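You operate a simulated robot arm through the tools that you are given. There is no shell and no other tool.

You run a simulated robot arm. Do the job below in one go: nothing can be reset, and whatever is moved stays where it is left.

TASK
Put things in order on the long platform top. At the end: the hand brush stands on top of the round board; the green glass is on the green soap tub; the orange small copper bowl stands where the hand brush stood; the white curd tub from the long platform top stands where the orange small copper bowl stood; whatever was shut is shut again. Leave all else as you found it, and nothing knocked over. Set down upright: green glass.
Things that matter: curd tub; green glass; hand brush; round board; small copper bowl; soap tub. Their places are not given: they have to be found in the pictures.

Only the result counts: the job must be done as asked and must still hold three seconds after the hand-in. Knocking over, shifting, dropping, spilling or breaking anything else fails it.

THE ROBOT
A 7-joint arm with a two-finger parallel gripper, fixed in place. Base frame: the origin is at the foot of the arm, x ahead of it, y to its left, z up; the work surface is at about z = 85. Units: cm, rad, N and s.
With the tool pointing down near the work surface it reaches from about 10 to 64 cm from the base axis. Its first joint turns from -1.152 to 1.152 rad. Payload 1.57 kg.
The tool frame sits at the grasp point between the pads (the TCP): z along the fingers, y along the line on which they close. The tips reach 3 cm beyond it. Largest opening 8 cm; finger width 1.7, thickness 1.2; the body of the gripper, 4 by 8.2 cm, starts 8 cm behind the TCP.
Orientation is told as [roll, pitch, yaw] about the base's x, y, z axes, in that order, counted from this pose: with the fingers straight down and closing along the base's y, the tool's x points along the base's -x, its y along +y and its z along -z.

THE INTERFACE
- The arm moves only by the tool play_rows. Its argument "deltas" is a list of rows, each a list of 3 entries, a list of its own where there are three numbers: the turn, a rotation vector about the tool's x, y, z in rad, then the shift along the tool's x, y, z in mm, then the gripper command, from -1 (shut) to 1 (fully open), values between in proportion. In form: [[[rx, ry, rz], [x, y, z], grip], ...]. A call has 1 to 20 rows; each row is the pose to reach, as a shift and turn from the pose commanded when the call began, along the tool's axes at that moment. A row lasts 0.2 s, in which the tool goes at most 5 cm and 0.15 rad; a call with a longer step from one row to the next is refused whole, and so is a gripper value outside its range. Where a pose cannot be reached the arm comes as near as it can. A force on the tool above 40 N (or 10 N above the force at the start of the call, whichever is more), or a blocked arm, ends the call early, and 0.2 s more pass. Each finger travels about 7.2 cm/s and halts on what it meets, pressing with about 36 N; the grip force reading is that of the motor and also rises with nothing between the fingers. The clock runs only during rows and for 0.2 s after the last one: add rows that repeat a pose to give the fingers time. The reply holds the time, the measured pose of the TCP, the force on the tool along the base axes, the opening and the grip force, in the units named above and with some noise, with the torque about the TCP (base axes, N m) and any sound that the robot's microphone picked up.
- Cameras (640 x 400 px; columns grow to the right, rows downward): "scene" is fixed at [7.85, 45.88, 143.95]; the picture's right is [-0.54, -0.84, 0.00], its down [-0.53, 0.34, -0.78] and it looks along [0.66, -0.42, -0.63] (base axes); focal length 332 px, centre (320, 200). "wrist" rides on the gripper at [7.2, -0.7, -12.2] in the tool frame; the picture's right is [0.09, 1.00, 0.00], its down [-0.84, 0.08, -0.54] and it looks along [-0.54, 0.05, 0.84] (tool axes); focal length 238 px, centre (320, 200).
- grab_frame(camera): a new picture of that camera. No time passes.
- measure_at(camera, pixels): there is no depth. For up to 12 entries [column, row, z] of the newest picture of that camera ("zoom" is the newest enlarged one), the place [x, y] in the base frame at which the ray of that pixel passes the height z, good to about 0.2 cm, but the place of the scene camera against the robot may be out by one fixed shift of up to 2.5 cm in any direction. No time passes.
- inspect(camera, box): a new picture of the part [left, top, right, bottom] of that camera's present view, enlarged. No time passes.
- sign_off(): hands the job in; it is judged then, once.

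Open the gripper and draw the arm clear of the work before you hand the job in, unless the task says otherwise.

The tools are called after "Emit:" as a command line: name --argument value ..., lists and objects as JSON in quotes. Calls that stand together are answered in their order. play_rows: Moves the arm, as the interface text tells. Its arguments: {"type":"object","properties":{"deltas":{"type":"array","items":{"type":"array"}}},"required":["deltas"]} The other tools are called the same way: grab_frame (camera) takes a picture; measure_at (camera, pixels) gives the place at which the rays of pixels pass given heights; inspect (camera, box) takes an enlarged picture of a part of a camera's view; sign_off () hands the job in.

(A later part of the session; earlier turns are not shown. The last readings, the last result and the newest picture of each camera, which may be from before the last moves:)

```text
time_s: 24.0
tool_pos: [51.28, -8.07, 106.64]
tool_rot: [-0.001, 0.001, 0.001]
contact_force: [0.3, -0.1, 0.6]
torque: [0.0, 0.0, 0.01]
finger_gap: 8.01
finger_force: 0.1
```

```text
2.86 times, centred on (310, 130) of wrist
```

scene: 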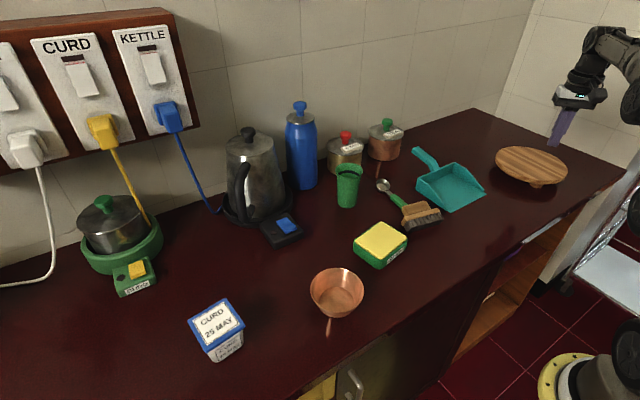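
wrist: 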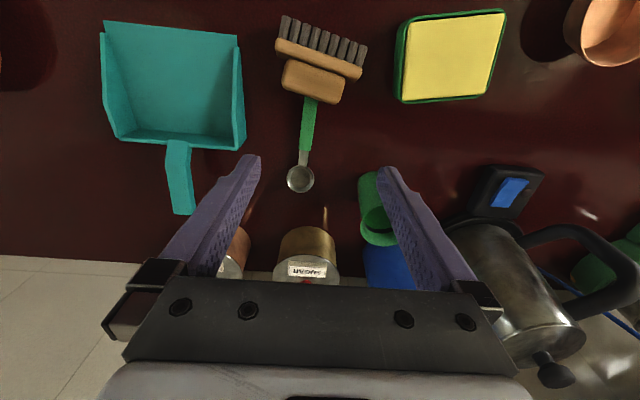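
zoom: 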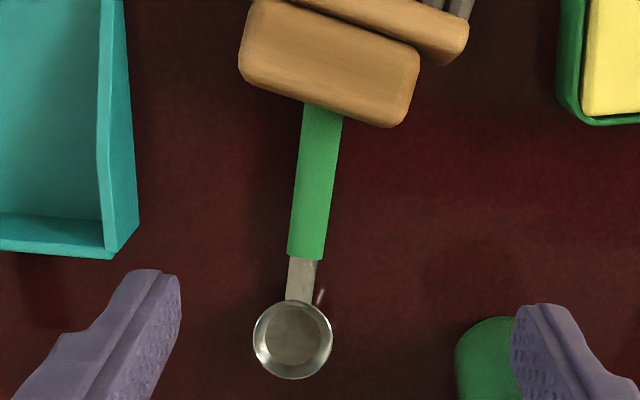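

The spoon's handle end was raised (about z 90) before and the brush now rests on it. I plan to grip the knob by its ends (7 cm, along its length) and turn the brush upright; that needs the camera side turned away, so I test turning the tool by half a turn here in the air above the brush.

Emit:
play_rows --deltas '[[[0, 0, -0.148], [2, -1, 0], 1], [[0, 0, -0.297], [4, -1, 0], 1], [[0, 0, -0.445], [5, -2, 0], 1], [[0, 0, -0.593], [7, -2, 0], 1], [[0, 0, -0.742], [9, -3, 0], 1], [[0, 0, -0.89], [11, -4, 0], 1], [[0, 0, -1.038], [13, -4, 0], 1], [[0, 0, -1.186], [14, -5, 0], 1], [[0, 0, -1.335], [16, -5, 0], 1], [[0, 0, -1.483], [18, -6, 0], 1], [[0, 0, -1.631], [20, -6, 0], 1], [[0, 0, -1.78], [21, -7, 0], 1], [[0, 0, -1.928], [23, -8, 0], 1], [[0, 0, -2.076], [25, -8, 0], 1], [[0, 0, -2.225], [27, -9, 0], 1], [[0, 0, -2.373], [29, -9, 0], 1], [[0, 0, -2.521], [30, -10, 0], 1], [[0, 0, -2.669], [32, -11, 0], 1], [[0, 0, -2.818], [34, -11, 0], 1], [[0, 0, -2.966], [36, -12, 0], 1]]'

Emit:
grab_frame --camera "wrist"

Emit:
grab_frame --camera "scene"

```text
time_s: 28.2
tool_pos: [47.46, -4.5, 105.33]
tool_rot: [0.025, 0.002, 2.938]
contact_force: [-0.5, 0.0, 0.2]
torque: [0.0, -0.01, 0.03]
finger_gap: 7.99
finger_force: 0.0
out of reach, approached as far as the arm can: row 20
```

```text
taken
```

wrist: 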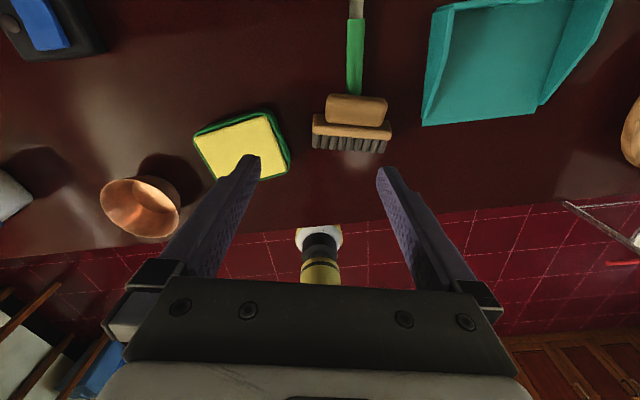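

```text
taken
```

scene: 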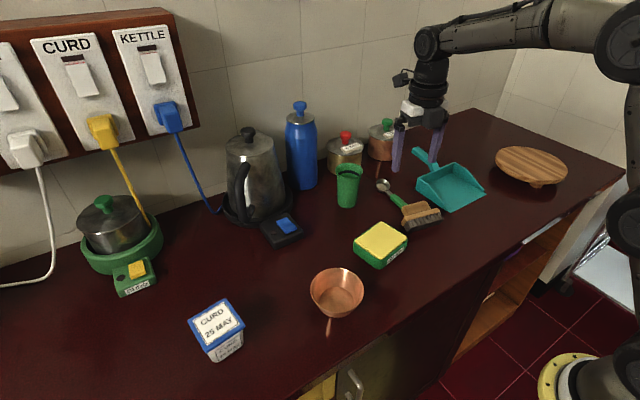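

The half turn works just up to yaw ≈ 2.9. First I'll free the brush from the spoon by gripping it bristle-tips to knob-top, away from the handle; I turn to yaw 1.38 above it and look.

Emit:
play_rows --deltas '[[[0, 0, 0.142], [-1, 2, 0], 1], [[0, 0, 0.283], [-1, 4, 0], 1], [[0, 0, 0.425], [-2, 7, 0], 1], [[0, 0, 0.567], [-3, 9, 0], 1], [[0, 0, 0.708], [-3, 11, 0], 1], [[0, 0, 0.85], [-4, 13, 0], 1], [[0, 0, 0.991], [-5, 15, 0], 1], [[0, 0, 1.133], [-5, 17, 0], 1], [[0, 0, 1.275], [-6, 20, 0], 1], [[0, 0, 1.416], [-7, 22, 0], 1], [[0, 0, 1.558], [-7, 24, 0], 1], [[0, 0, 1.558], [-7, 24, 0], 1]]'

Emit:
grab_frame --camera "wrist"

```text
time_s: 30.8
tool_pos: [46.4, -6.65, 105.55]
tool_rot: [0.0, -0.002, 1.406]
contact_force: [-0.5, 0.3, 0.2]
torque: [0.0, 0.01, 0.0]
finger_gap: 7.98
finger_force: 0.0
```

```text
taken
```

wrist: 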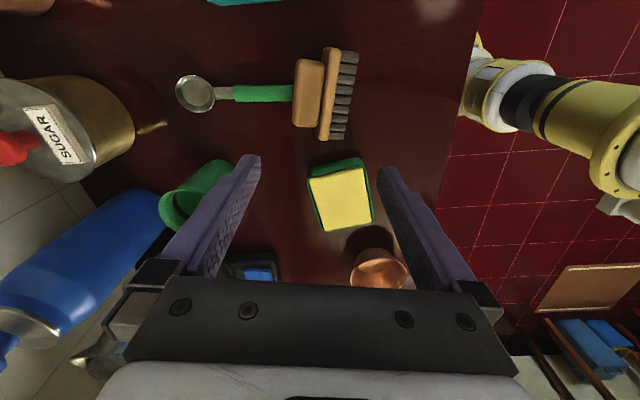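

The brush appears at (293..360, 47..140) here. I measure its extent for the grip.

Emit:
inspect --camera "wrist" --box '[220, 30, 380, 150]'

Emit:
measure_at --camera "wrist" --pixels '[[298, 59, 87.5], [293, 126, 87.5], [358, 53, 87], [346, 140, 87], [326, 48, 88], [318, 138, 88], [234, 92, 87], [292, 92, 87]]'

```text
3.33 times, centred on (300, 90) of wrist
```

zoom: 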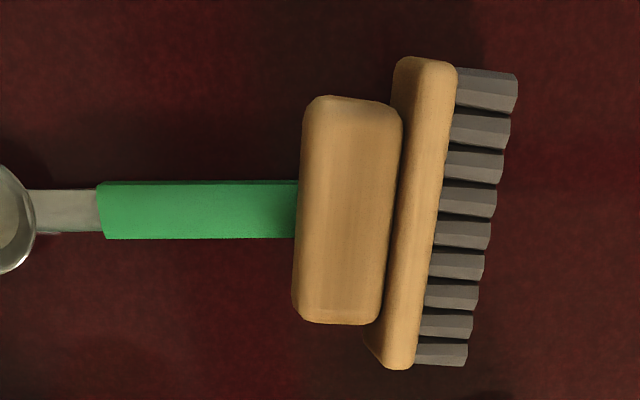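

```text
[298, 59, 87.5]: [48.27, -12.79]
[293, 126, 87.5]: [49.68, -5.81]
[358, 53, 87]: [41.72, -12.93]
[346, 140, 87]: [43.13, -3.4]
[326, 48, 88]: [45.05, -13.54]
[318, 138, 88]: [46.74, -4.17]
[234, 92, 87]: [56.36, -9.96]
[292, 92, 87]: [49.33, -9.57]
```

The brush spans 6.6 cm from bristle tips to knob top, tilted 0.175 rad. I lower the open fingers around it 2.2 cm off-centre, clear of the spoon handle.

Emit:
play_rows --deltas '[[[0, 0, 0.01], [0, 3.3, 40], 1], [[0, 0, 0.01], [0, 3.3, 80], 1], [[0, 0, 0.01], [0, 3.3, 115], 1], [[0, 0, 0.01], [0, 3.3, 140], 1], [[0, 0, 0.01], [0, 3.3, 155], 1], [[0, 0, 0.01], [0, 3.3, 165], 1], [[0, 0, 0.01], [0, 3.3, 165], 1]]'

Emit:
grab_frame --camera "wrist"

Emit:
inspect --camera "scene" --box '[360, 160, 480, 250]'

```text
time_s: 32.4
tool_pos: [45.99, -6.66, 88.88]
tool_rot: [0.0, 0.0, 1.397]
contact_force: [0.1, 0.3, 0.2]
torque: [0.01, 0.02, 0.0]
finger_gap: 8.0
finger_force: 0.1
```

```text
taken
```

wrist: 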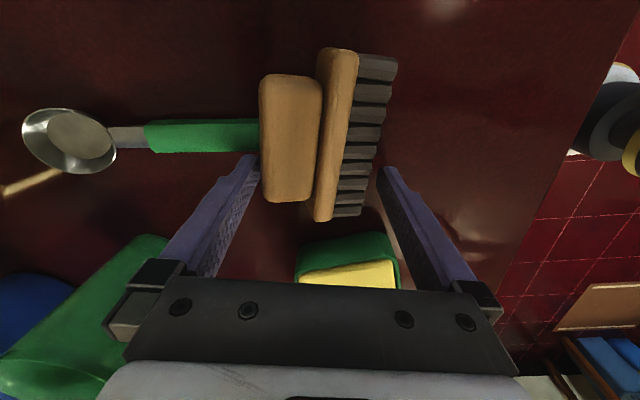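

```text
4.44 times, centred on (420, 205) of scene
```

zoom: 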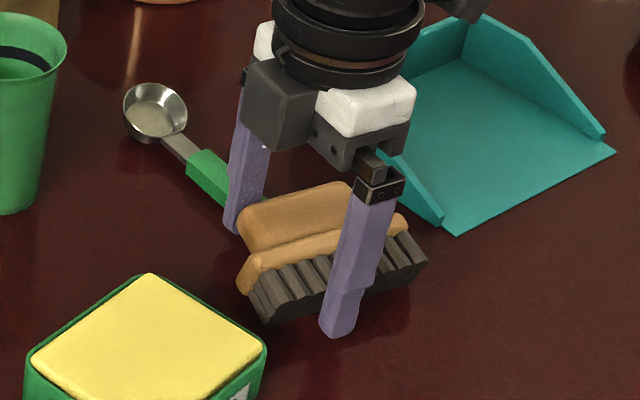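

The fingers straddle the brush freely and clear the handle. I close them.

Emit:
play_rows --deltas '[[[0, 0, 0], [0, 0, 0], 0.7], [[0, 0, 0], [0, 0, 0], 0.4], [[0, 0, 0], [0, 0, 0], 0], [[0, 0, 0], [0, 0, 0], -1], [[0, 0, 0], [0, 0, 0], -1]]'

Emit:
grab_frame --camera "wrist"

Emit:
inspect --camera "scene" --box '[360, 160, 480, 250]'

```text
time_s: 33.6
tool_pos: [46.09, -6.55, 89.04]
tool_rot: [0.0, 0.001, 1.398]
contact_force: [0.1, -0.6, 1.1]
torque: [0.0, -0.01, -0.03]
finger_gap: 6.92
finger_force: 36.2
```

```text
taken
```

wrist: 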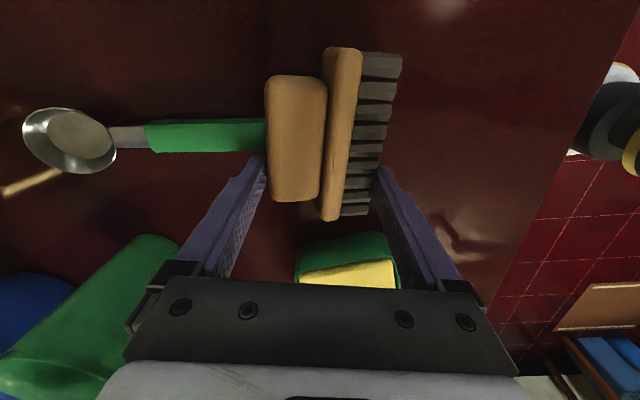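

```text
4.44 times, centred on (420, 205) of scene
```

zoom: 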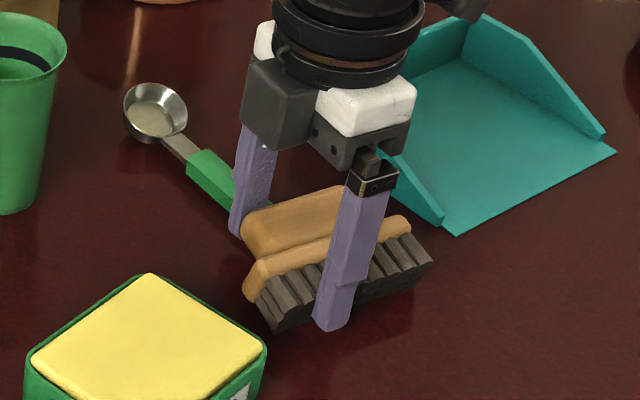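

Gap 6.92 at 36 N. I lift slowly 1.5 cm and ease it 6 cm toward the robot, away from the spoon.

Emit:
play_rows --deltas '[[[0, 0, 0], [0, 0, -4], -1], [[0, 0, 0], [0, 0, -8], -1], [[0, 0, 0], [0, 0, -14], -1], [[0, 0, 0], [0, 0, -20], -1], [[0, 0, 0], [1, 6, -20], -1], [[0, 0, 0], [3, 15, -20], -1], [[0, 0, 0], [5, 26, -20], -1], [[0, 0, 0], [7, 38, -20], -1], [[0, 0, 0], [9, 50, -20], -1], [[0, 0, 0], [10.4, 59, -20], -1], [[0, 0, 0], [10.4, 59, -20], -1]]'

Emit:
grab_frame --camera "wrist"

Emit:
inspect --camera "scene" --box '[360, 160, 480, 260]'

```text
time_s: 36.0
tool_pos: [40.03, -6.73, 91.07]
tool_rot: [0.001, 0.002, 1.398]
contact_force: [-0.1, 0.0, -1.2]
torque: [0.02, 0.01, -0.01]
finger_gap: 6.91
finger_force: 36.3
```

```text
taken
```

wrist: 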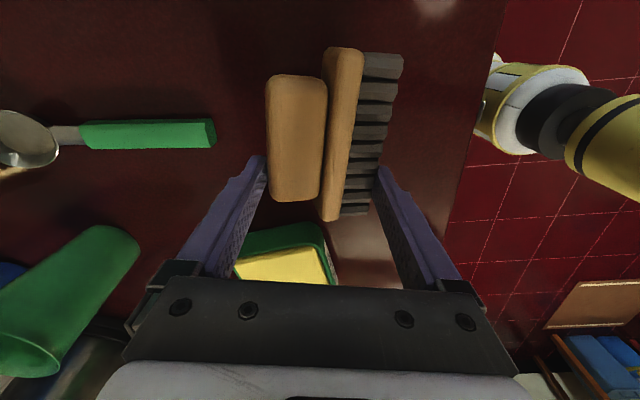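

```text
4.00 times, centred on (420, 210) of scene
```

zoom: 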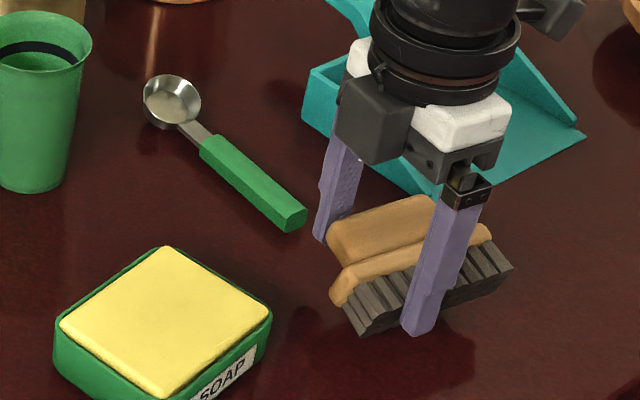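

The brush is free and the spoon now lies flat with its handle on the table (originally raised) — I'll restore that later. I turn the brush by -0.3 rad and set it down here on its side for re-gripping.

Emit:
play_rows --deltas '[[[0, 0, 0.07], [0, 0, 0], -1], [[0, 0, 0.15], [0, 0, 0], -1], [[0, 0, 0.23], [0, 0, 0], -1], [[0, 0, 0.3], [0, 0, 0], -1], [[0, 0, 0.3], [0, 0, 8], -1], [[0, 0, 0.3], [0, 0, 15], -1], [[0, 0, 0.3], [0, 0, 20], -1], [[0, 0, 0.3], [0, 0, 22], -1], [[0, 0, 0.3], [0, 0, 22], -1]]'

Emit:
inspect --camera "scene" --box '[360, 160, 480, 260]'

```text
time_s: 38.0
tool_pos: [40.22, -6.63, 88.88]
tool_rot: [-0.002, 0.0, 1.098]
contact_force: [-2.8, 0.3, 9.2]
torque: [0.04, 0.42, -0.14]
finger_gap: 6.88
finger_force: 36.1
```

```text
4.00 times, centred on (420, 210) of scene
```

zoom: 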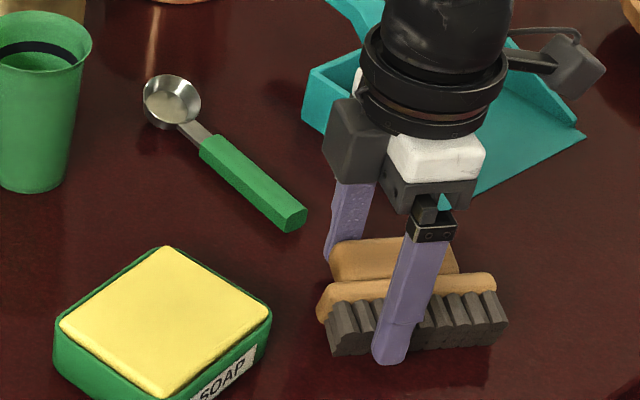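

Set down (9 N contact). I open, rise, and turn the tool to the flipped yaw 2.67 above the knob.

Emit:
play_rows --deltas '[[[0, 0, 0], [0, 0, -1], 0.5], [[0, 0, 0], [0, 0, -1], 1], [[0, 0, 0], [0, 0, -1], 1], [[0, 0, 0], [0, 0, -30], 1], [[0, 0, 0], [0, 0, -70], 1], [[0, 0, 0], [0, 0, -110], 1], [[0, 0, 0], [0, 0, -150], 1], [[0, 0, 0], [0, 0, -150], 1]]'

Emit:
play_rows --deltas '[[[0, 0, -0.143], [0, 0, 0], 1], [[0, 0, -0.285], [0, 0, 0], 1], [[0, 0, -0.428], [0, 0, 0], 1], [[0, 0, -0.571], [0, 0, 0], 1], [[0, 0, -0.714], [0, 0, 0], 1], [[0, 0, -0.856], [0, 0, 0], 1], [[0, 0, -0.999], [0, 0, 0], 1], [[0, 0, -1.142], [0, 0, 0], 1], [[0, 0, -1.284], [0, 0, 0], 1], [[0, 0, -1.427], [0, 0, 0], 1], [[0, 0, -1.57], [0, 0, 0], 1], [[0, 0, -1.57], [0, 0, 0], 1]]'

Emit:
grab_frame --camera "wrist"

Emit:
inspect --camera "scene" --box '[360, 160, 480, 260]'

```text
time_s: 39.8
tool_pos: [40.11, -6.72, 103.87]
tool_rot: [-0.001, 0.0, 1.097]
contact_force: [0.2, 0.2, 0.1]
torque: [0.01, 0.03, -0.02]
finger_gap: 8.0
finger_force: 0.0
```

```text
time_s: 42.4
tool_pos: [40.11, -6.63, 103.92]
tool_rot: [-0.002, 0.001, 2.67]
contact_force: [-0.5, 0.4, -0.2]
torque: [0.02, 0.03, -0.03]
finger_gap: 8.01
finger_force: 0.0
```

```text
taken
```

wrist: 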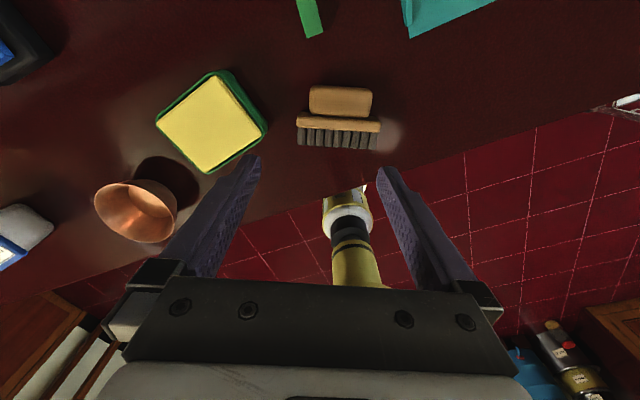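

```text
4.00 times, centred on (420, 210) of scene
```

zoom: 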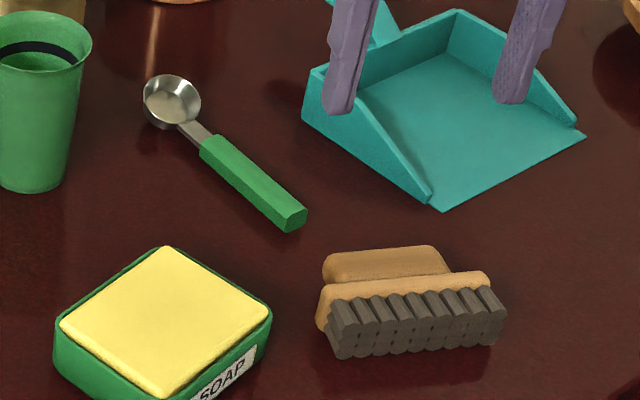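

The brush lies on its side with its knob toward +x; I zoom on the knob to measure its ends.

Emit:
inspect --camera "wrist" --box '[280, 70, 400, 160]'

```text
4.44 times, centred on (340, 115) of wrist
```

zoom: 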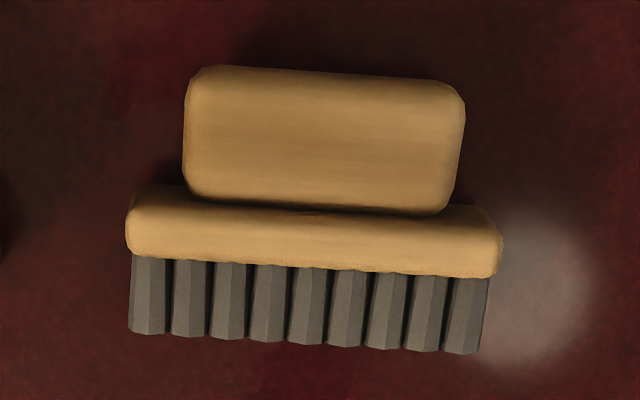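

I measure the knob ends (184,150)/(463,140), its top (325,72), the knob base (320,210) and bristle tips.

Emit:
measure_at --camera "zoom" --pixels '[[184, 150, 87], [460, 150, 87], [184, 150, 86], [460, 150, 86], [325, 72, 87.5], [320, 208, 87.5], [315, 265, 88], [300, 345, 87], [200, 72, 87.5], [450, 92, 87.5], [128, 225, 88], [502, 245, 88]]'

```text
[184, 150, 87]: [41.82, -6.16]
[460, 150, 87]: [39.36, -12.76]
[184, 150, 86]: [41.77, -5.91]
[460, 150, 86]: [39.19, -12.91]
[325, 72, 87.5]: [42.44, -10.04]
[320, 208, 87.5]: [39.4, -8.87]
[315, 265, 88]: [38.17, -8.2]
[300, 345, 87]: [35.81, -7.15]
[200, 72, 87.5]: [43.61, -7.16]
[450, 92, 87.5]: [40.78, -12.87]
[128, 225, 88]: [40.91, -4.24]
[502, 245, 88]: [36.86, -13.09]
```

Knob centre is about (40.83, -9.58), length 7.0, axis turned 0.45 rad. I lower the open fingers over the knob's ends.

Emit:
play_rows --deltas '[[[0, 0, -0.02], [20, 23, 20], 1], [[0, 0, -0.02], [20, 23, 60], 1], [[0, 0, -0.02], [20, 23, 95], 1], [[0, 0, -0.02], [20, 23, 120], 1], [[0, 0, -0.02], [20, 23, 120], 1]]'

Emit:
grab_frame --camera "wrist"

Emit:
inspect --camera "scene" --box '[380, 170, 500, 260]'

```text
time_s: 43.6
tool_pos: [40.67, -9.61, 91.79]
tool_rot: [0.0, -0.001, 2.687]
contact_force: [0.5, -0.2, -0.7]
torque: [-0.01, -0.02, 0.0]
finger_gap: 8.01
finger_force: 0.1
```

```text
taken
```

wrist: 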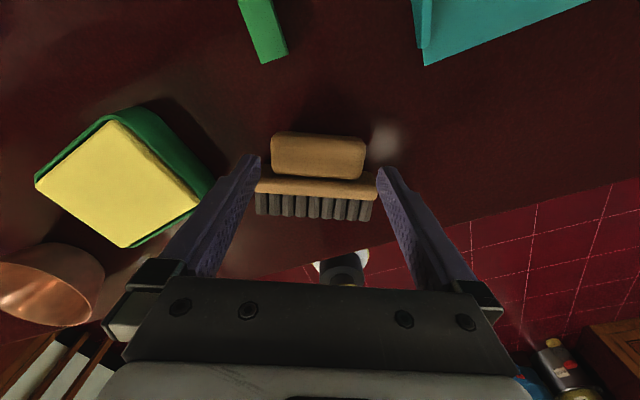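

```text
4.44 times, centred on (440, 215) of scene
```

zoom: 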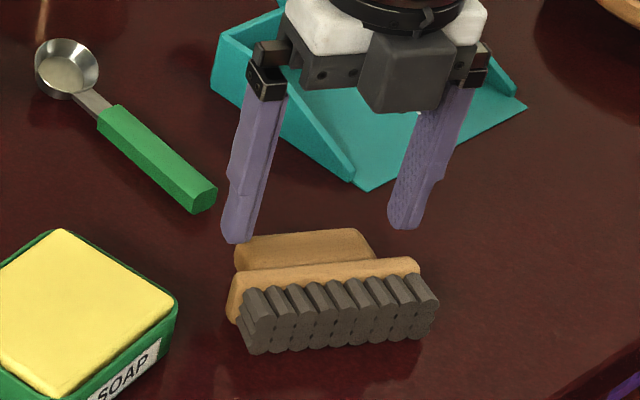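

The knob (272..364) is centred between the finger tips (258, 380). I lower the last 3 cm.

Emit:
play_rows --deltas '[[[0, 0, 0], [1, 0, 12], 1], [[0, 0, 0], [1, 0, 22], 1], [[0, 0, 0], [1, 0, 31], 1], [[0, 0, 0], [1, 0, 31], 1]]'

Emit:
grab_frame --camera "wrist"

Emit:
inspect --camera "scene" --box '[380, 170, 500, 260]'

```text
time_s: 44.6
tool_pos: [40.84, -9.65, 88.73]
tool_rot: [0.0, -0.001, 2.687]
contact_force: [-1.0, 0.5, -0.2]
torque: [-0.04, 0.03, 0.0]
finger_gap: 7.98
finger_force: 0.0
```

```text
taken
```

wrist: 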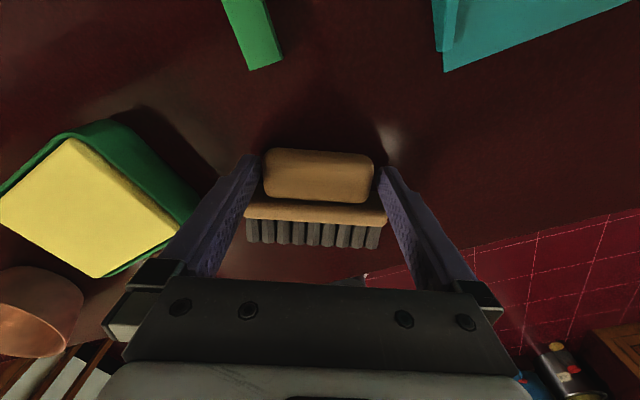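

```text
4.44 times, centred on (440, 215) of scene
```

zoom: 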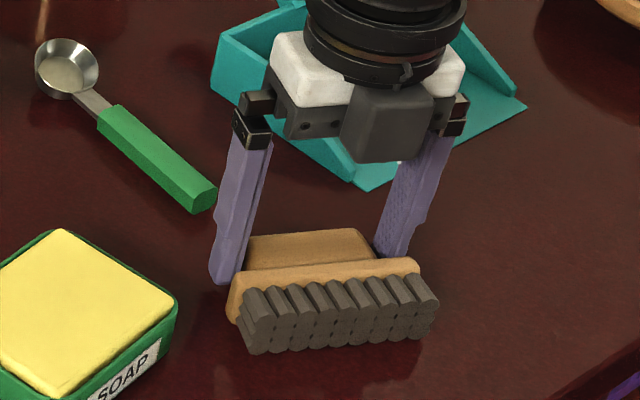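

The fingers stand at both knob ends. I close on the knob.

Emit:
play_rows --deltas '[[[0, 0, 0], [0, 0, 0], 0.7], [[0, 0, 0], [0, 0, 0], 0.4], [[0, 0, 0], [0, 0, 0], -1], [[0, 0, 0], [0, 0, 0], -1]]'

Emit:
play_rows --deltas '[[[0, 0, 0], [0, 0, -5], -1], [[0, 0, 0], [0, 0, -12], -1], [[0, 0, 0], [0, 0, -22], -1], [[0, 0, 0], [0, 0, -34], -1], [[0, 0, 0], [0, 0, -46], -1], [[0, 0, 0], [0, 0, -58], -1], [[0, 0, 0], [0, 0, -70], -1], [[0, 0, 0], [0, 0, -70], -1]]'

Emit:
grab_frame --camera "wrist"

Emit:
inspect --camera "scene" --box '[380, 150, 500, 260]'

```text
time_s: 45.6
tool_pos: [40.88, -9.51, 88.82]
tool_rot: [-0.001, 0.0, 2.688]
contact_force: [1.2, -0.3, -0.1]
torque: [-0.03, 0.01, -0.02]
finger_gap: 7.13
finger_force: 36.2
```

```text
time_s: 47.4
tool_pos: [40.78, -9.67, 95.75]
tool_rot: [-0.002, -0.002, 2.689]
contact_force: [-0.6, -0.3, -1.2]
torque: [-0.01, -0.02, -0.01]
finger_gap: 7.1
finger_force: 36.4
```

```text
taken
```

wrist: 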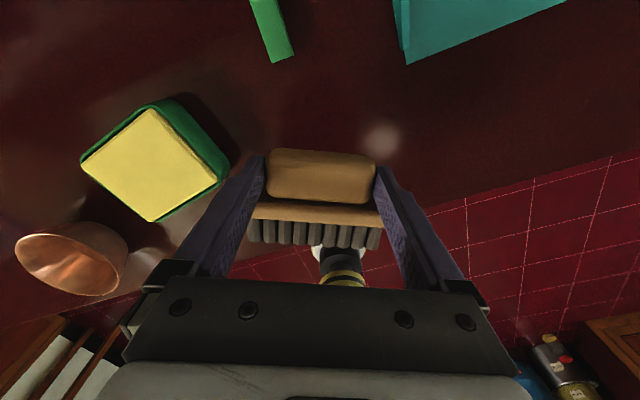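

```text
3.64 times, centred on (440, 205) of scene
```

zoom: 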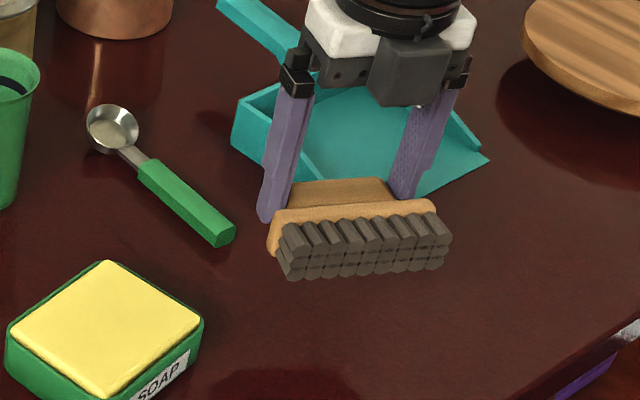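

The brush is held level by its knob ends (gap 7.10). I carry it slowly toward the board, turning with the arm.

Emit:
play_rows --deltas '[[[0, 0, 0], [0, 0, -10], -1], [[0, 0, 0], [0, 0, -25], -1], [[0, 0, 0.02], [3, 10, -40], -1], [[0, 0, 0.06], [9, 27, -50], -1], [[0, 0, 0.1], [15, 46, -52], -1], [[0, 0, 0.15], [22, 66, -52], -1], [[0, 0, 0.2], [29, 88, -52], -1], [[0, 0, 0.25], [36, 110, -52], -1], [[0, 0, 0.3], [43, 132, -52], -1], [[0, 0, 0.35], [50, 154, -52], -1], [[0, 0, 0.4], [58, 177, -52], -1], [[0, 0, 0.44], [64, 195, -52], -1], [[0, 0, 0.44], [64, 195, -52], -1]]'

Emit:
grab_frame --camera "wrist"

Emit:
grab_frame --camera "scene"

```text
time_s: 50.2
tool_pos: [38.01, -30.14, 101.0]
tool_rot: [0.0, 0.0, 2.245]
contact_force: [0.6, -0.2, -1.6]
torque: [-0.03, -0.03, -0.01]
finger_gap: 7.12
finger_force: 35.4
```

```text
taken
```

wrist: 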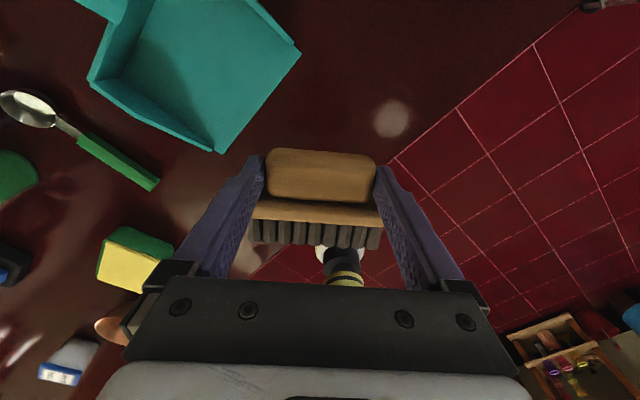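

```text
taken
```

scene: 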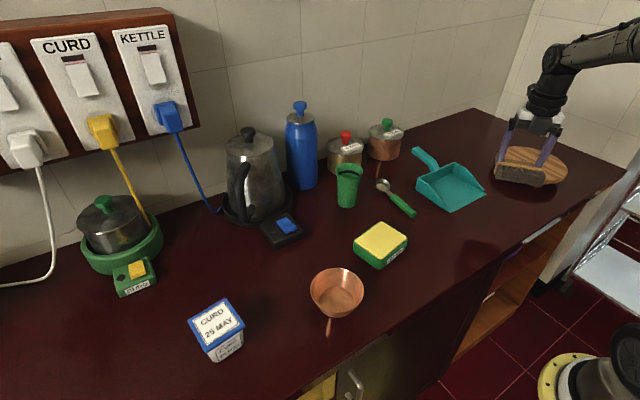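

Still firmly held. Now I tilt the tool outward step by step (about its closing axis) while moving toward the board.

Emit:
play_rows --deltas '[[[0, 0.05, 0], [5, 3, -5], -1], [[0, 0.14, 0], [18, 9, -12], -1], [[0, 0.23, 0], [32, 16, -18], -1], [[0, 0.32, 0], [46, 24, -24], -1], [[0, 0.41, 0], [60, 31, -30], -1], [[0, 0.5, 0], [75, 38, -30], -1], [[0, 0.6, 0], [90, 46, -30], -1], [[0, 0.7, 0], [105, 54, -30], -1], [[0, 0.8, 0], [120, 62, -30], -1], [[0, 0.9, 0], [136, 70, -30], -1], [[0, 0.9, 0], [136, 70, -30], -1]]'

Emit:
grab_frame --camera "wrist"

Emit:
grab_frame --camera "scene"

```text
time_s: 52.6
tool_pos: [41.08, -44.94, 103.96]
tool_rot: [0.0, 0.901, 2.247]
contact_force: [0.1, 0.0, -1.4]
torque: [-0.01, 0.0, -0.01]
finger_gap: 7.13
finger_force: 35.7
```

```text
taken
```

wrist: 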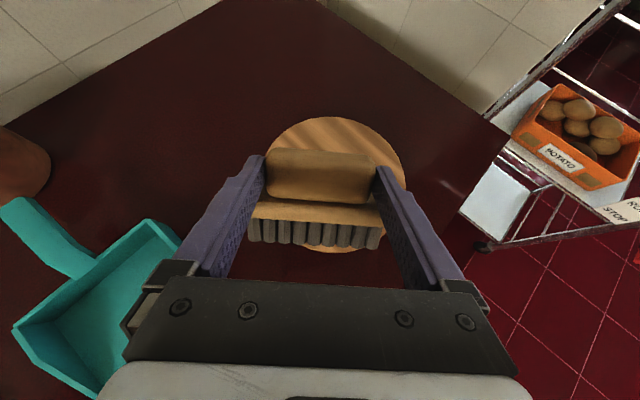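

```text
taken
```

scene: 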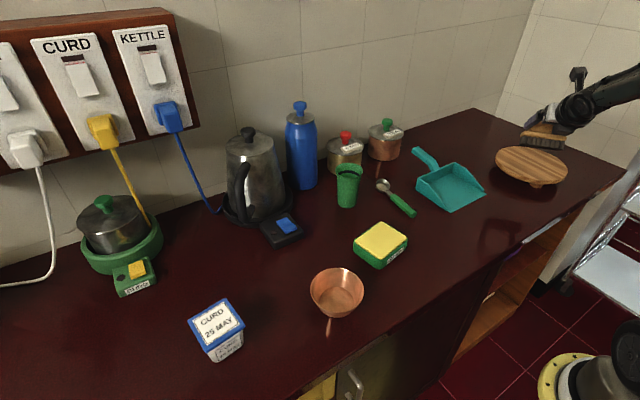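

The tilt works and the board centre is in view behind the brush. I tilt further to about 83° and move over the board centre at z ≈ 100.

Emit:
play_rows --deltas '[[[0, 0.08, 0], [0, 3, 9], -1], [[0, 0.17, 0], [1, 7, 20], -1], [[0, 0.26, 0], [2, 11, 32], -1], [[0, 0.36, 0], [2, 15, 44], -1], [[0, 0.46, 0], [3, 20, 57], -1], [[0, 0.55, 0], [3, 24, 69], -1], [[0, 0.55, 0], [3, 24, 69], -1]]'

Emit:
grab_frame --camera "wrist"

Emit:
inspect --camera "scene" --box '[460, 70, 640, 220]'

```text
time_s: 54.2
tool_pos: [44.91, -49.94, 100.54]
tool_rot: [0.018, 1.447, 2.246]
contact_force: [1.1, -0.5, -0.7]
torque: [0.02, 0.0, 0.02]
finger_gap: 7.11
finger_force: 36.0
out of reach, approached as far as the arm can: row 4, 5, 6, 7
```

```text
taken
```

wrist: 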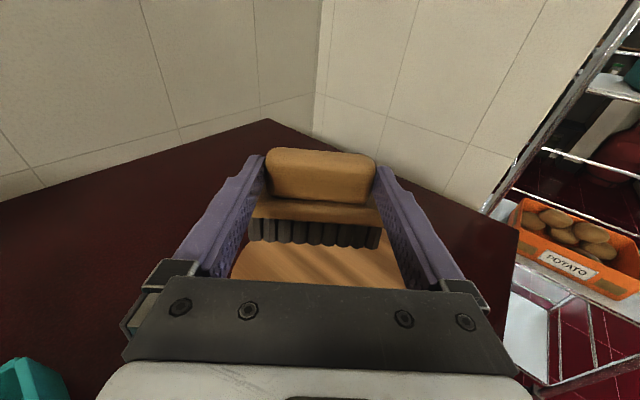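

```text
2.67 times, centred on (550, 145) of scene
```

zoom: 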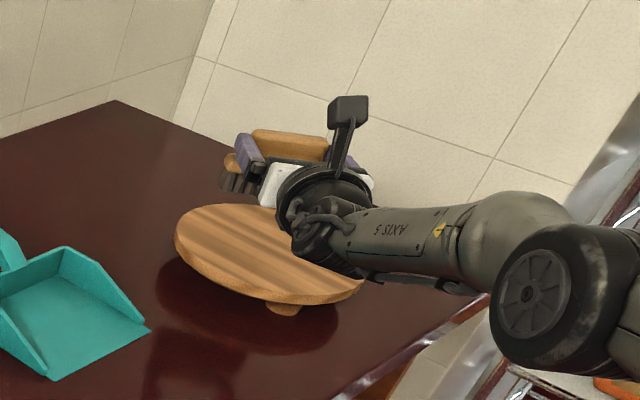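

The arm is at its limit in this turn but the brush hangs above the board. I back the tilt off to about 75°, turn slightly, and come to z ≈ 97 over the centre.

Emit:
play_rows --deltas '[[[-0.03, -0.037, 0.004], [-5, 6, 3], -1], [[-0.055, -0.074, 0.008], [-10, 11, 6], -1], [[-0.083, -0.11, 0.012], [-20, 17, 9], -1], [[-0.11, -0.147, 0.015], [-34, 22, 12], -1], [[-0.11, -0.147, 0.015], [-34, 22, 12], -1], [[-0.11, -0.147, 0.015], [-34, 22, 12], -1]]'

Emit:
grab_frame --camera "wrist"

Emit:
inspect --camera "scene" --box '[460, 70, 640, 220]'

```text
time_s: 55.6
tool_pos: [43.55, -51.98, 96.97]
tool_rot: [0.026, 1.304, 2.163]
contact_force: [0.1, -0.7, -2.1]
torque: [-0.02, 0.04, -0.01]
finger_gap: 7.12
finger_force: 36.0
```

```text
taken
```

wrist: 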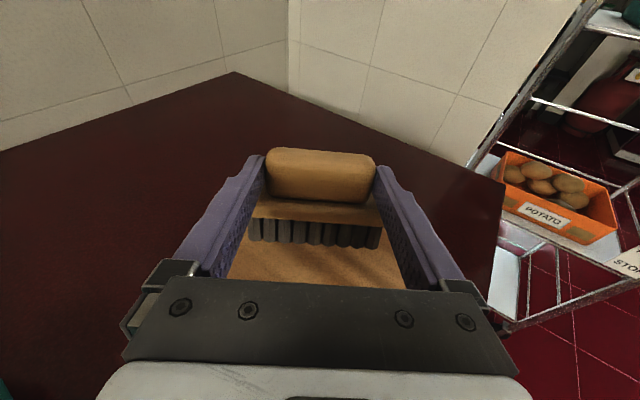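

```text
2.67 times, centred on (550, 145) of scene
```

zoom: 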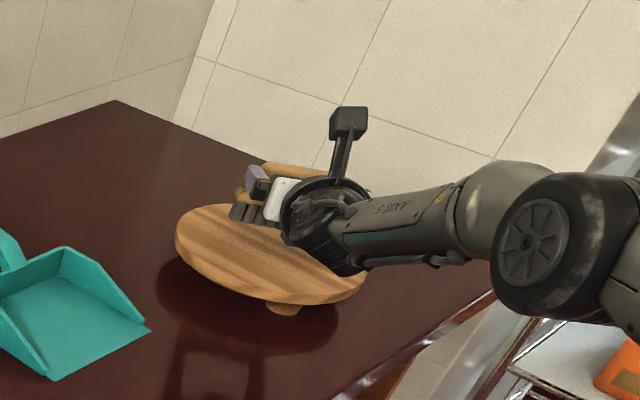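

Pose reached exactly (43.55, -51.98, 96.97). I lower in small steps until the bristles touch the board.

Emit:
play_rows --deltas '[[[0, 0, 0], [-6, 0, 1.6], -1], [[0, 0, 0], [-12, 0, 3.2], -1], [[0, 0, 0], [-17, 0, 4.6], -1], [[0, 0, 0], [-20, 0, 5.5], -1], [[0, 0, 0], [-20, 0, 5.5], -1]]'

Emit:
inspect --camera "scene" --box '[490, 100, 610, 200]'

Emit:
grab_frame --camera "wrist"

```text
time_s: 56.8
tool_pos: [43.56, -51.99, 94.82]
tool_rot: [0.025, 1.303, 2.161]
contact_force: [-0.4, -0.1, -1.3]
torque: [0.02, -0.01, 0.02]
finger_gap: 7.15
finger_force: 35.8
```

```text
4.00 times, centred on (550, 150) of scene
```

zoom: 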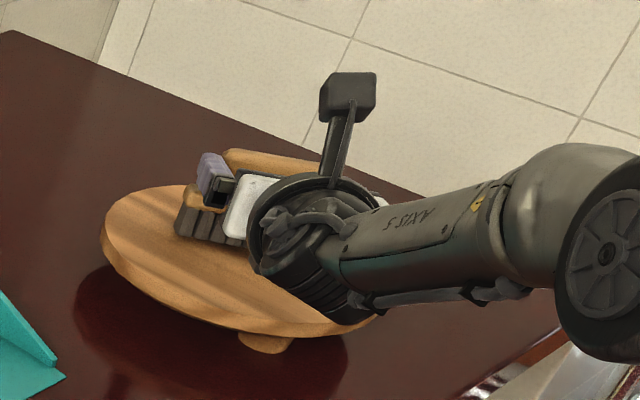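

```text
taken
```

wrist: 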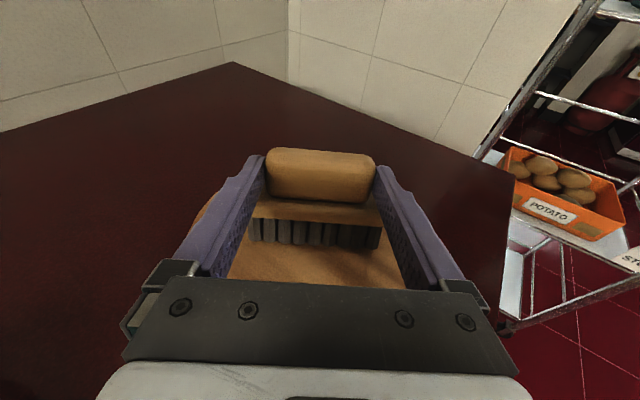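

No contact yet; I go on down in 2 mm steps.

Emit:
play_rows --deltas '[[[0, 0, 0], [-2, 0, 0.5], -1], [[0, 0, 0], [-4, 0, 1.1], -1], [[0, 0, 0], [-4, 0, 1.1], -1]]'

Emit:
play_rows --deltas '[[[0, 0, 0], [-2, 0, 0.5], -1], [[0, 0, 0], [-2, 0, 0.5], -1]]'

```text
time_s: 57.6
tool_pos: [43.59, -52.01, 94.87]
tool_rot: [0.016, 1.312, 2.152]
contact_force: [-0.2, 0.7, 7.9]
torque: [0.11, -0.52, 0.04]
finger_gap: 7.12
finger_force: 36.0
```

```text
time_s: 58.2
tool_pos: [43.68, -52.08, 94.88]
tool_rot: [0.021, 1.315, 2.156]
contact_force: [-1.5, 3.1, 18.7]
torque: [0.07, -0.48, 0.02]
finger_gap: 7.15
finger_force: 36.3
```

The bristles touch the board (18.7 N). I ease back 2 mm and then open the fingers so the brush settles flat.

Emit:
play_rows --deltas '[[[0, 0, 0], [3, 0, -0.8], -1], [[0, 0, 0], [3, 0, -0.8], -1]]'

Emit:
play_rows --deltas '[[[0, 0, 0], [0, 0, 0], 1], [[0, 0, 0], [0, 0, 0], 1], [[0, 0, 0], [0, 0, 0], 1], [[0, 0, 0], [0, 0, 0], 1]]'

Emit:
grab_frame --camera "wrist"

Emit:
inspect --camera "scene" --box '[490, 100, 610, 200]'

```text
time_s: 58.8
tool_pos: [43.55, -51.98, 94.79]
tool_rot: [0.023, 1.308, 2.158]
contact_force: [3.1, -4.2, 12.7]
torque: [-0.28, -0.63, -0.09]
finger_gap: 7.14
finger_force: 36.1
```

```text
time_s: 59.8
tool_pos: [43.49, -51.96, 94.45]
tool_rot: [0.026, 1.302, 2.163]
contact_force: [-0.5, -0.2, -0.1]
torque: [-0.02, 0.02, -0.02]
finger_gap: 8.0
finger_force: 0.1
```

```text
taken
```

wrist: 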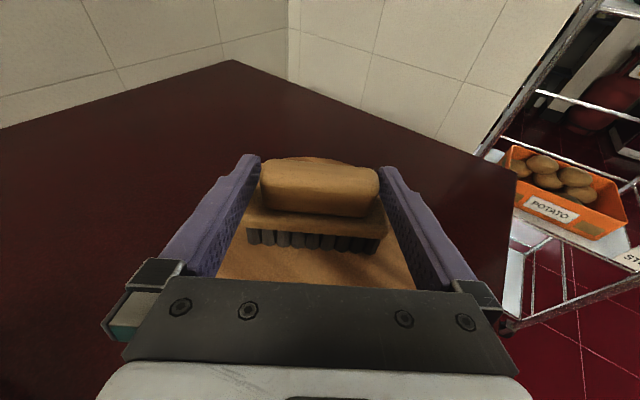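

```text
4.00 times, centred on (550, 150) of scene
```

zoom: 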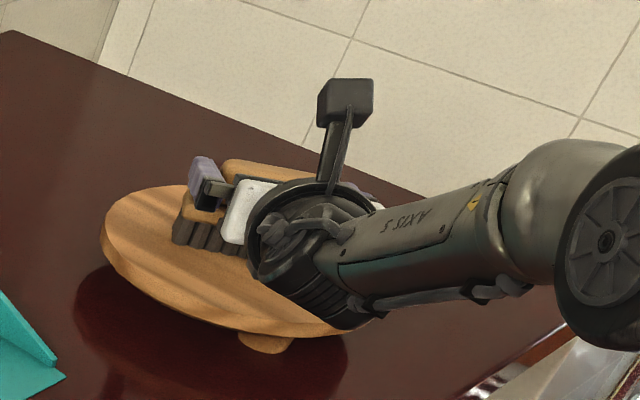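

The brush sits flat on its bristles on the board. I draw the gripper straight back along its axis, away from the brush.

Emit:
play_rows --deltas '[[[0, 0, 0], [2, 0, -15], 1], [[0, 0, 0], [5, 0, -35], 1], [[0, 0, 0], [10, 0, -60], 1], [[0, 0, 0], [20, 0, -90], 1], [[0, 0, 0], [40, 0, -120], 1], [[0, 0, 0], [60, 0, -140], 1], [[0, 0, 0], [60, 0, -140], 1]]'

Emit:
grab_frame --camera "wrist"

Emit:
grab_frame --camera "scene"

```text
time_s: 61.4
tool_pos: [37.14, -41.74, 103.95]
tool_rot: [0.026, 1.302, 2.163]
contact_force: [-0.2, 0.5, 0.4]
torque: [-0.01, 0.01, 0.02]
finger_gap: 8.03
finger_force: 0.1
```

```text
taken
```

wrist: 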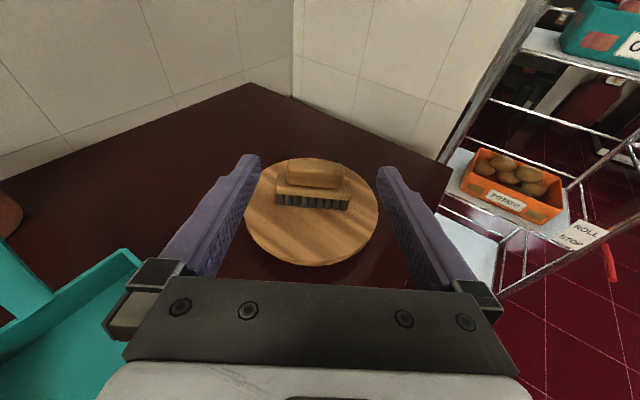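

```text
taken
```

scene: 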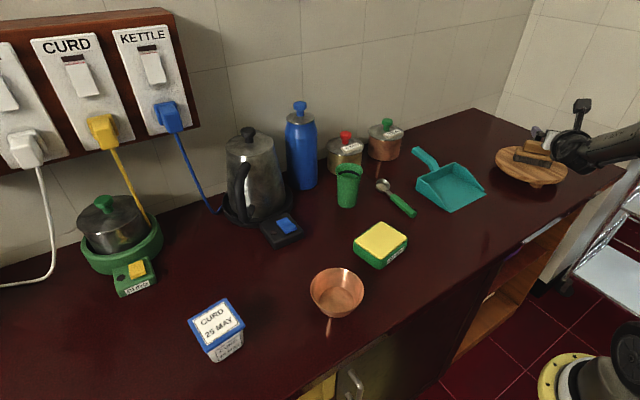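

The brush stands on the board. Now I tilt the tool back to vertical while rising.

Emit:
play_rows --deltas '[[[0, -0.13, 0], [10, 0, -3], 1], [[0, -0.26, 0], [20, 0, -6], 1], [[0, -0.39, 0], [30, 0, -8], 1], [[0, -0.52, 0], [40, 0, -11], 1], [[0, -0.65, 0], [45, 0, -13], 1], [[0, -0.78, 0], [45, 0, -13], 1], [[0, -0.91, 0], [45, 0, -13], 1], [[0, -1.04, 0], [45, 0, -13], 1], [[0, -1.17, 0], [45, 0, -13], 1], [[0, -1.302, 0], [45, 0, -13], 1], [[0, -1.302, 0], [45, 0, -13], 1]]'

Emit:
inspect --camera "scene" --box '[460, 120, 600, 210]'

Emit:
grab_frame --camera "wrist"

```text
time_s: 63.8
tool_pos: [37.26, -41.91, 108.76]
tool_rot: [0.007, -0.001, 2.139]
contact_force: [0.7, 0.5, -0.3]
torque: [-0.01, -0.01, 0.02]
finger_gap: 7.99
finger_force: 0.1
out of reach, approached as far as the arm can: row 4
```

```text
4.44 times, centred on (530, 165) of scene
```

zoom: 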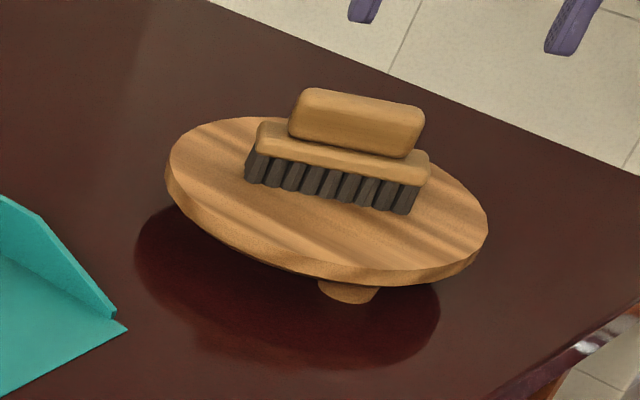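

```text
taken
```

wrist: 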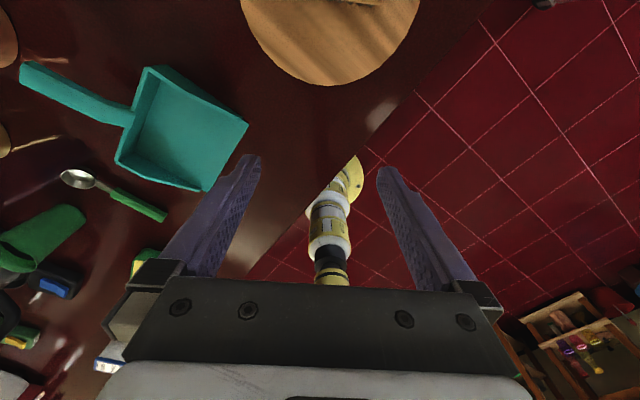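

The brush stands well on the board. Now I examine the spoon, whose handle was raised originally: I measure its handle end and head in both current views at several heights.

Emit:
measure_at --camera "wrist" --pixels '[[163, 215, 86], [163, 215, 88], [163, 215, 90], [77, 179, 86], [77, 179, 88]]'

Emit:
inspect --camera "scene" --box '[360, 160, 440, 230]'

Emit:
measure_at --camera "scene" --pixels '[[414, 214, 86], [414, 214, 88], [414, 214, 90], [382, 184, 86], [382, 184, 88], [421, 201, 86], [421, 201, 88], [421, 201, 90], [384.8, 189, 86], [384.8, 189, 88]]'

```text
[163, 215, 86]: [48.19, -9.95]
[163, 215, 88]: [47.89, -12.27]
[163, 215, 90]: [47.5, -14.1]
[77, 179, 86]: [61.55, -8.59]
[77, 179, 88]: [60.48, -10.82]
```

```text
5.71 times, centred on (400, 195) of scene
```

zoom: 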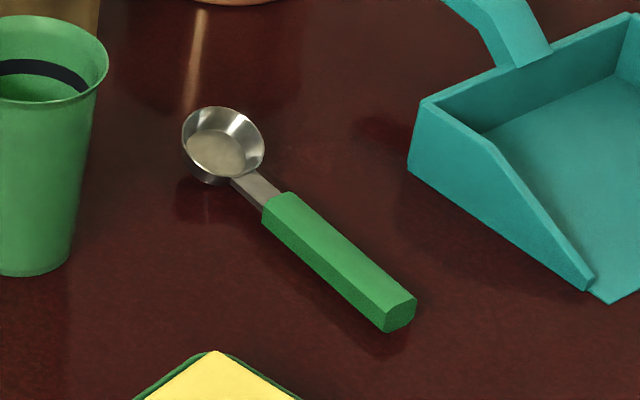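

```text
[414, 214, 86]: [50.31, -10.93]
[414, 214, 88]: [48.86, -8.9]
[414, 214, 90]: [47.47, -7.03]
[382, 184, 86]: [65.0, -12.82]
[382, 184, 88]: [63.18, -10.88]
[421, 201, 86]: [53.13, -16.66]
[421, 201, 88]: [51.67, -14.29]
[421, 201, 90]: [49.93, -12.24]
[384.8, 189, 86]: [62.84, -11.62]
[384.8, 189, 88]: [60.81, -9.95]
```

The handle end now rests on the table at about (48.2, -9.95), the bowl tipped; originally the bowl stood flat at x≈60 with the handle rising to z≈90 at x≈47. I go above the handle with yaw 0.

Emit:
play_rows --deltas '[[[0, 0, 0.143], [-13, -19, 0], 1], [[0, 0, 0.285], [-26, -39, 0], 1], [[0, 0, 0.428], [-39, -58, 0], 1], [[0, 0, 0.57], [-51, -78, 0], 1], [[0, 0, 0.713], [-64, -97, 0], 1], [[0, 0, 0.856], [-77, -117, 5], 1], [[0, 0, 0.998], [-90, -136, 10], 1], [[0, 0, 1.141], [-103, -156, 15], 1], [[0, 0, 1.283], [-116, -175, 20], 1], [[0, 0, 1.426], [-129, -195, 25], 1], [[0, 0, 1.569], [-141, -214, 30], 1], [[0, 0, 1.711], [-154, -234, 35], 1], [[0, 0, 1.854], [-167, -253, 40], 1], [[0, 0, 1.996], [-180, -273, 45], 1], [[0, 0, 2.139], [-193, -292, 50], 1], [[0, 0, 2.139], [-193, -292, 50], 1]]'

Emit:
grab_frame --camera "wrist"

Emit:
grab_frame --camera "scene"

```text
time_s: 67.2
tool_pos: [51.73, -9.76, 103.57]
tool_rot: [-0.006, 0.006, -0.002]
contact_force: [0.6, 0.6, 0.7]
torque: [-0.03, -0.02, 0.03]
finger_gap: 8.02
finger_force: 0.1
```

```text
taken
```

wrist: 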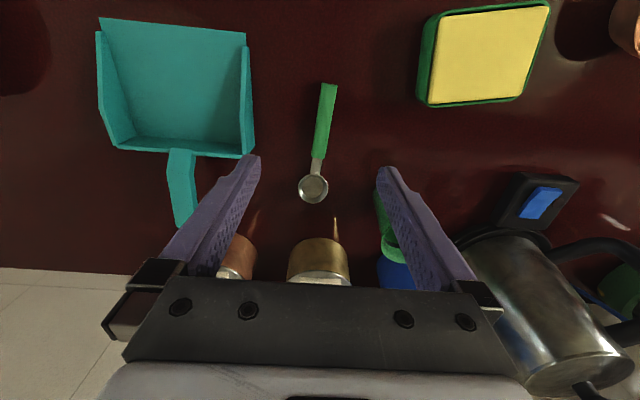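

```text
taken
```

scene: 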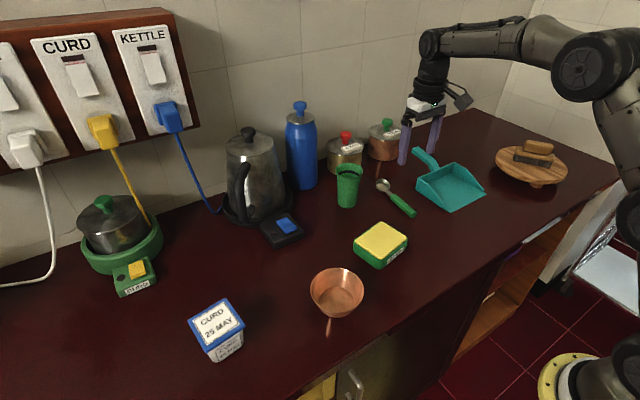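

The spoon is straight below: handle end (329,84), head (312,188). I zoom and measure it.

Emit:
inspect --camera "wrist" --box '[270, 70, 370, 210]'

Emit:
measure_at --camera "wrist" --pixels '[[322, 84, 86], [337, 84, 86], [313, 157, 86], [325, 158, 86], [313, 188, 87], [298, 188, 87], [328, 188, 87], [312, 203, 87]]'

```text
2.86 times, centred on (320, 140) of wrist
```

zoom: 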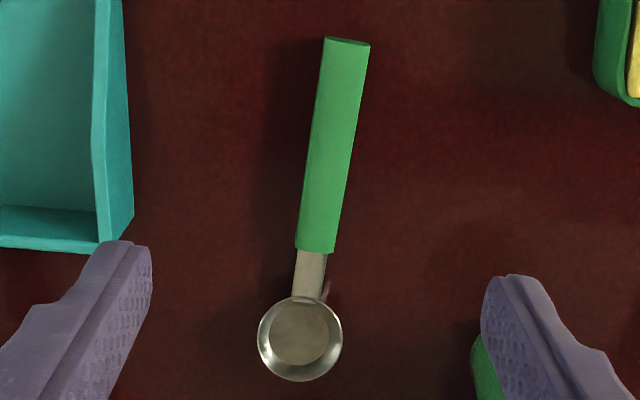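

```text
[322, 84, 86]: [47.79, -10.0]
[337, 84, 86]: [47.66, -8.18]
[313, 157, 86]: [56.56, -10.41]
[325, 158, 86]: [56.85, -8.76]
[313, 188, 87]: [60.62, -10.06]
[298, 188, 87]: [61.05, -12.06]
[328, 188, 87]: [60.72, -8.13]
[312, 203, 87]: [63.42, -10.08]
```

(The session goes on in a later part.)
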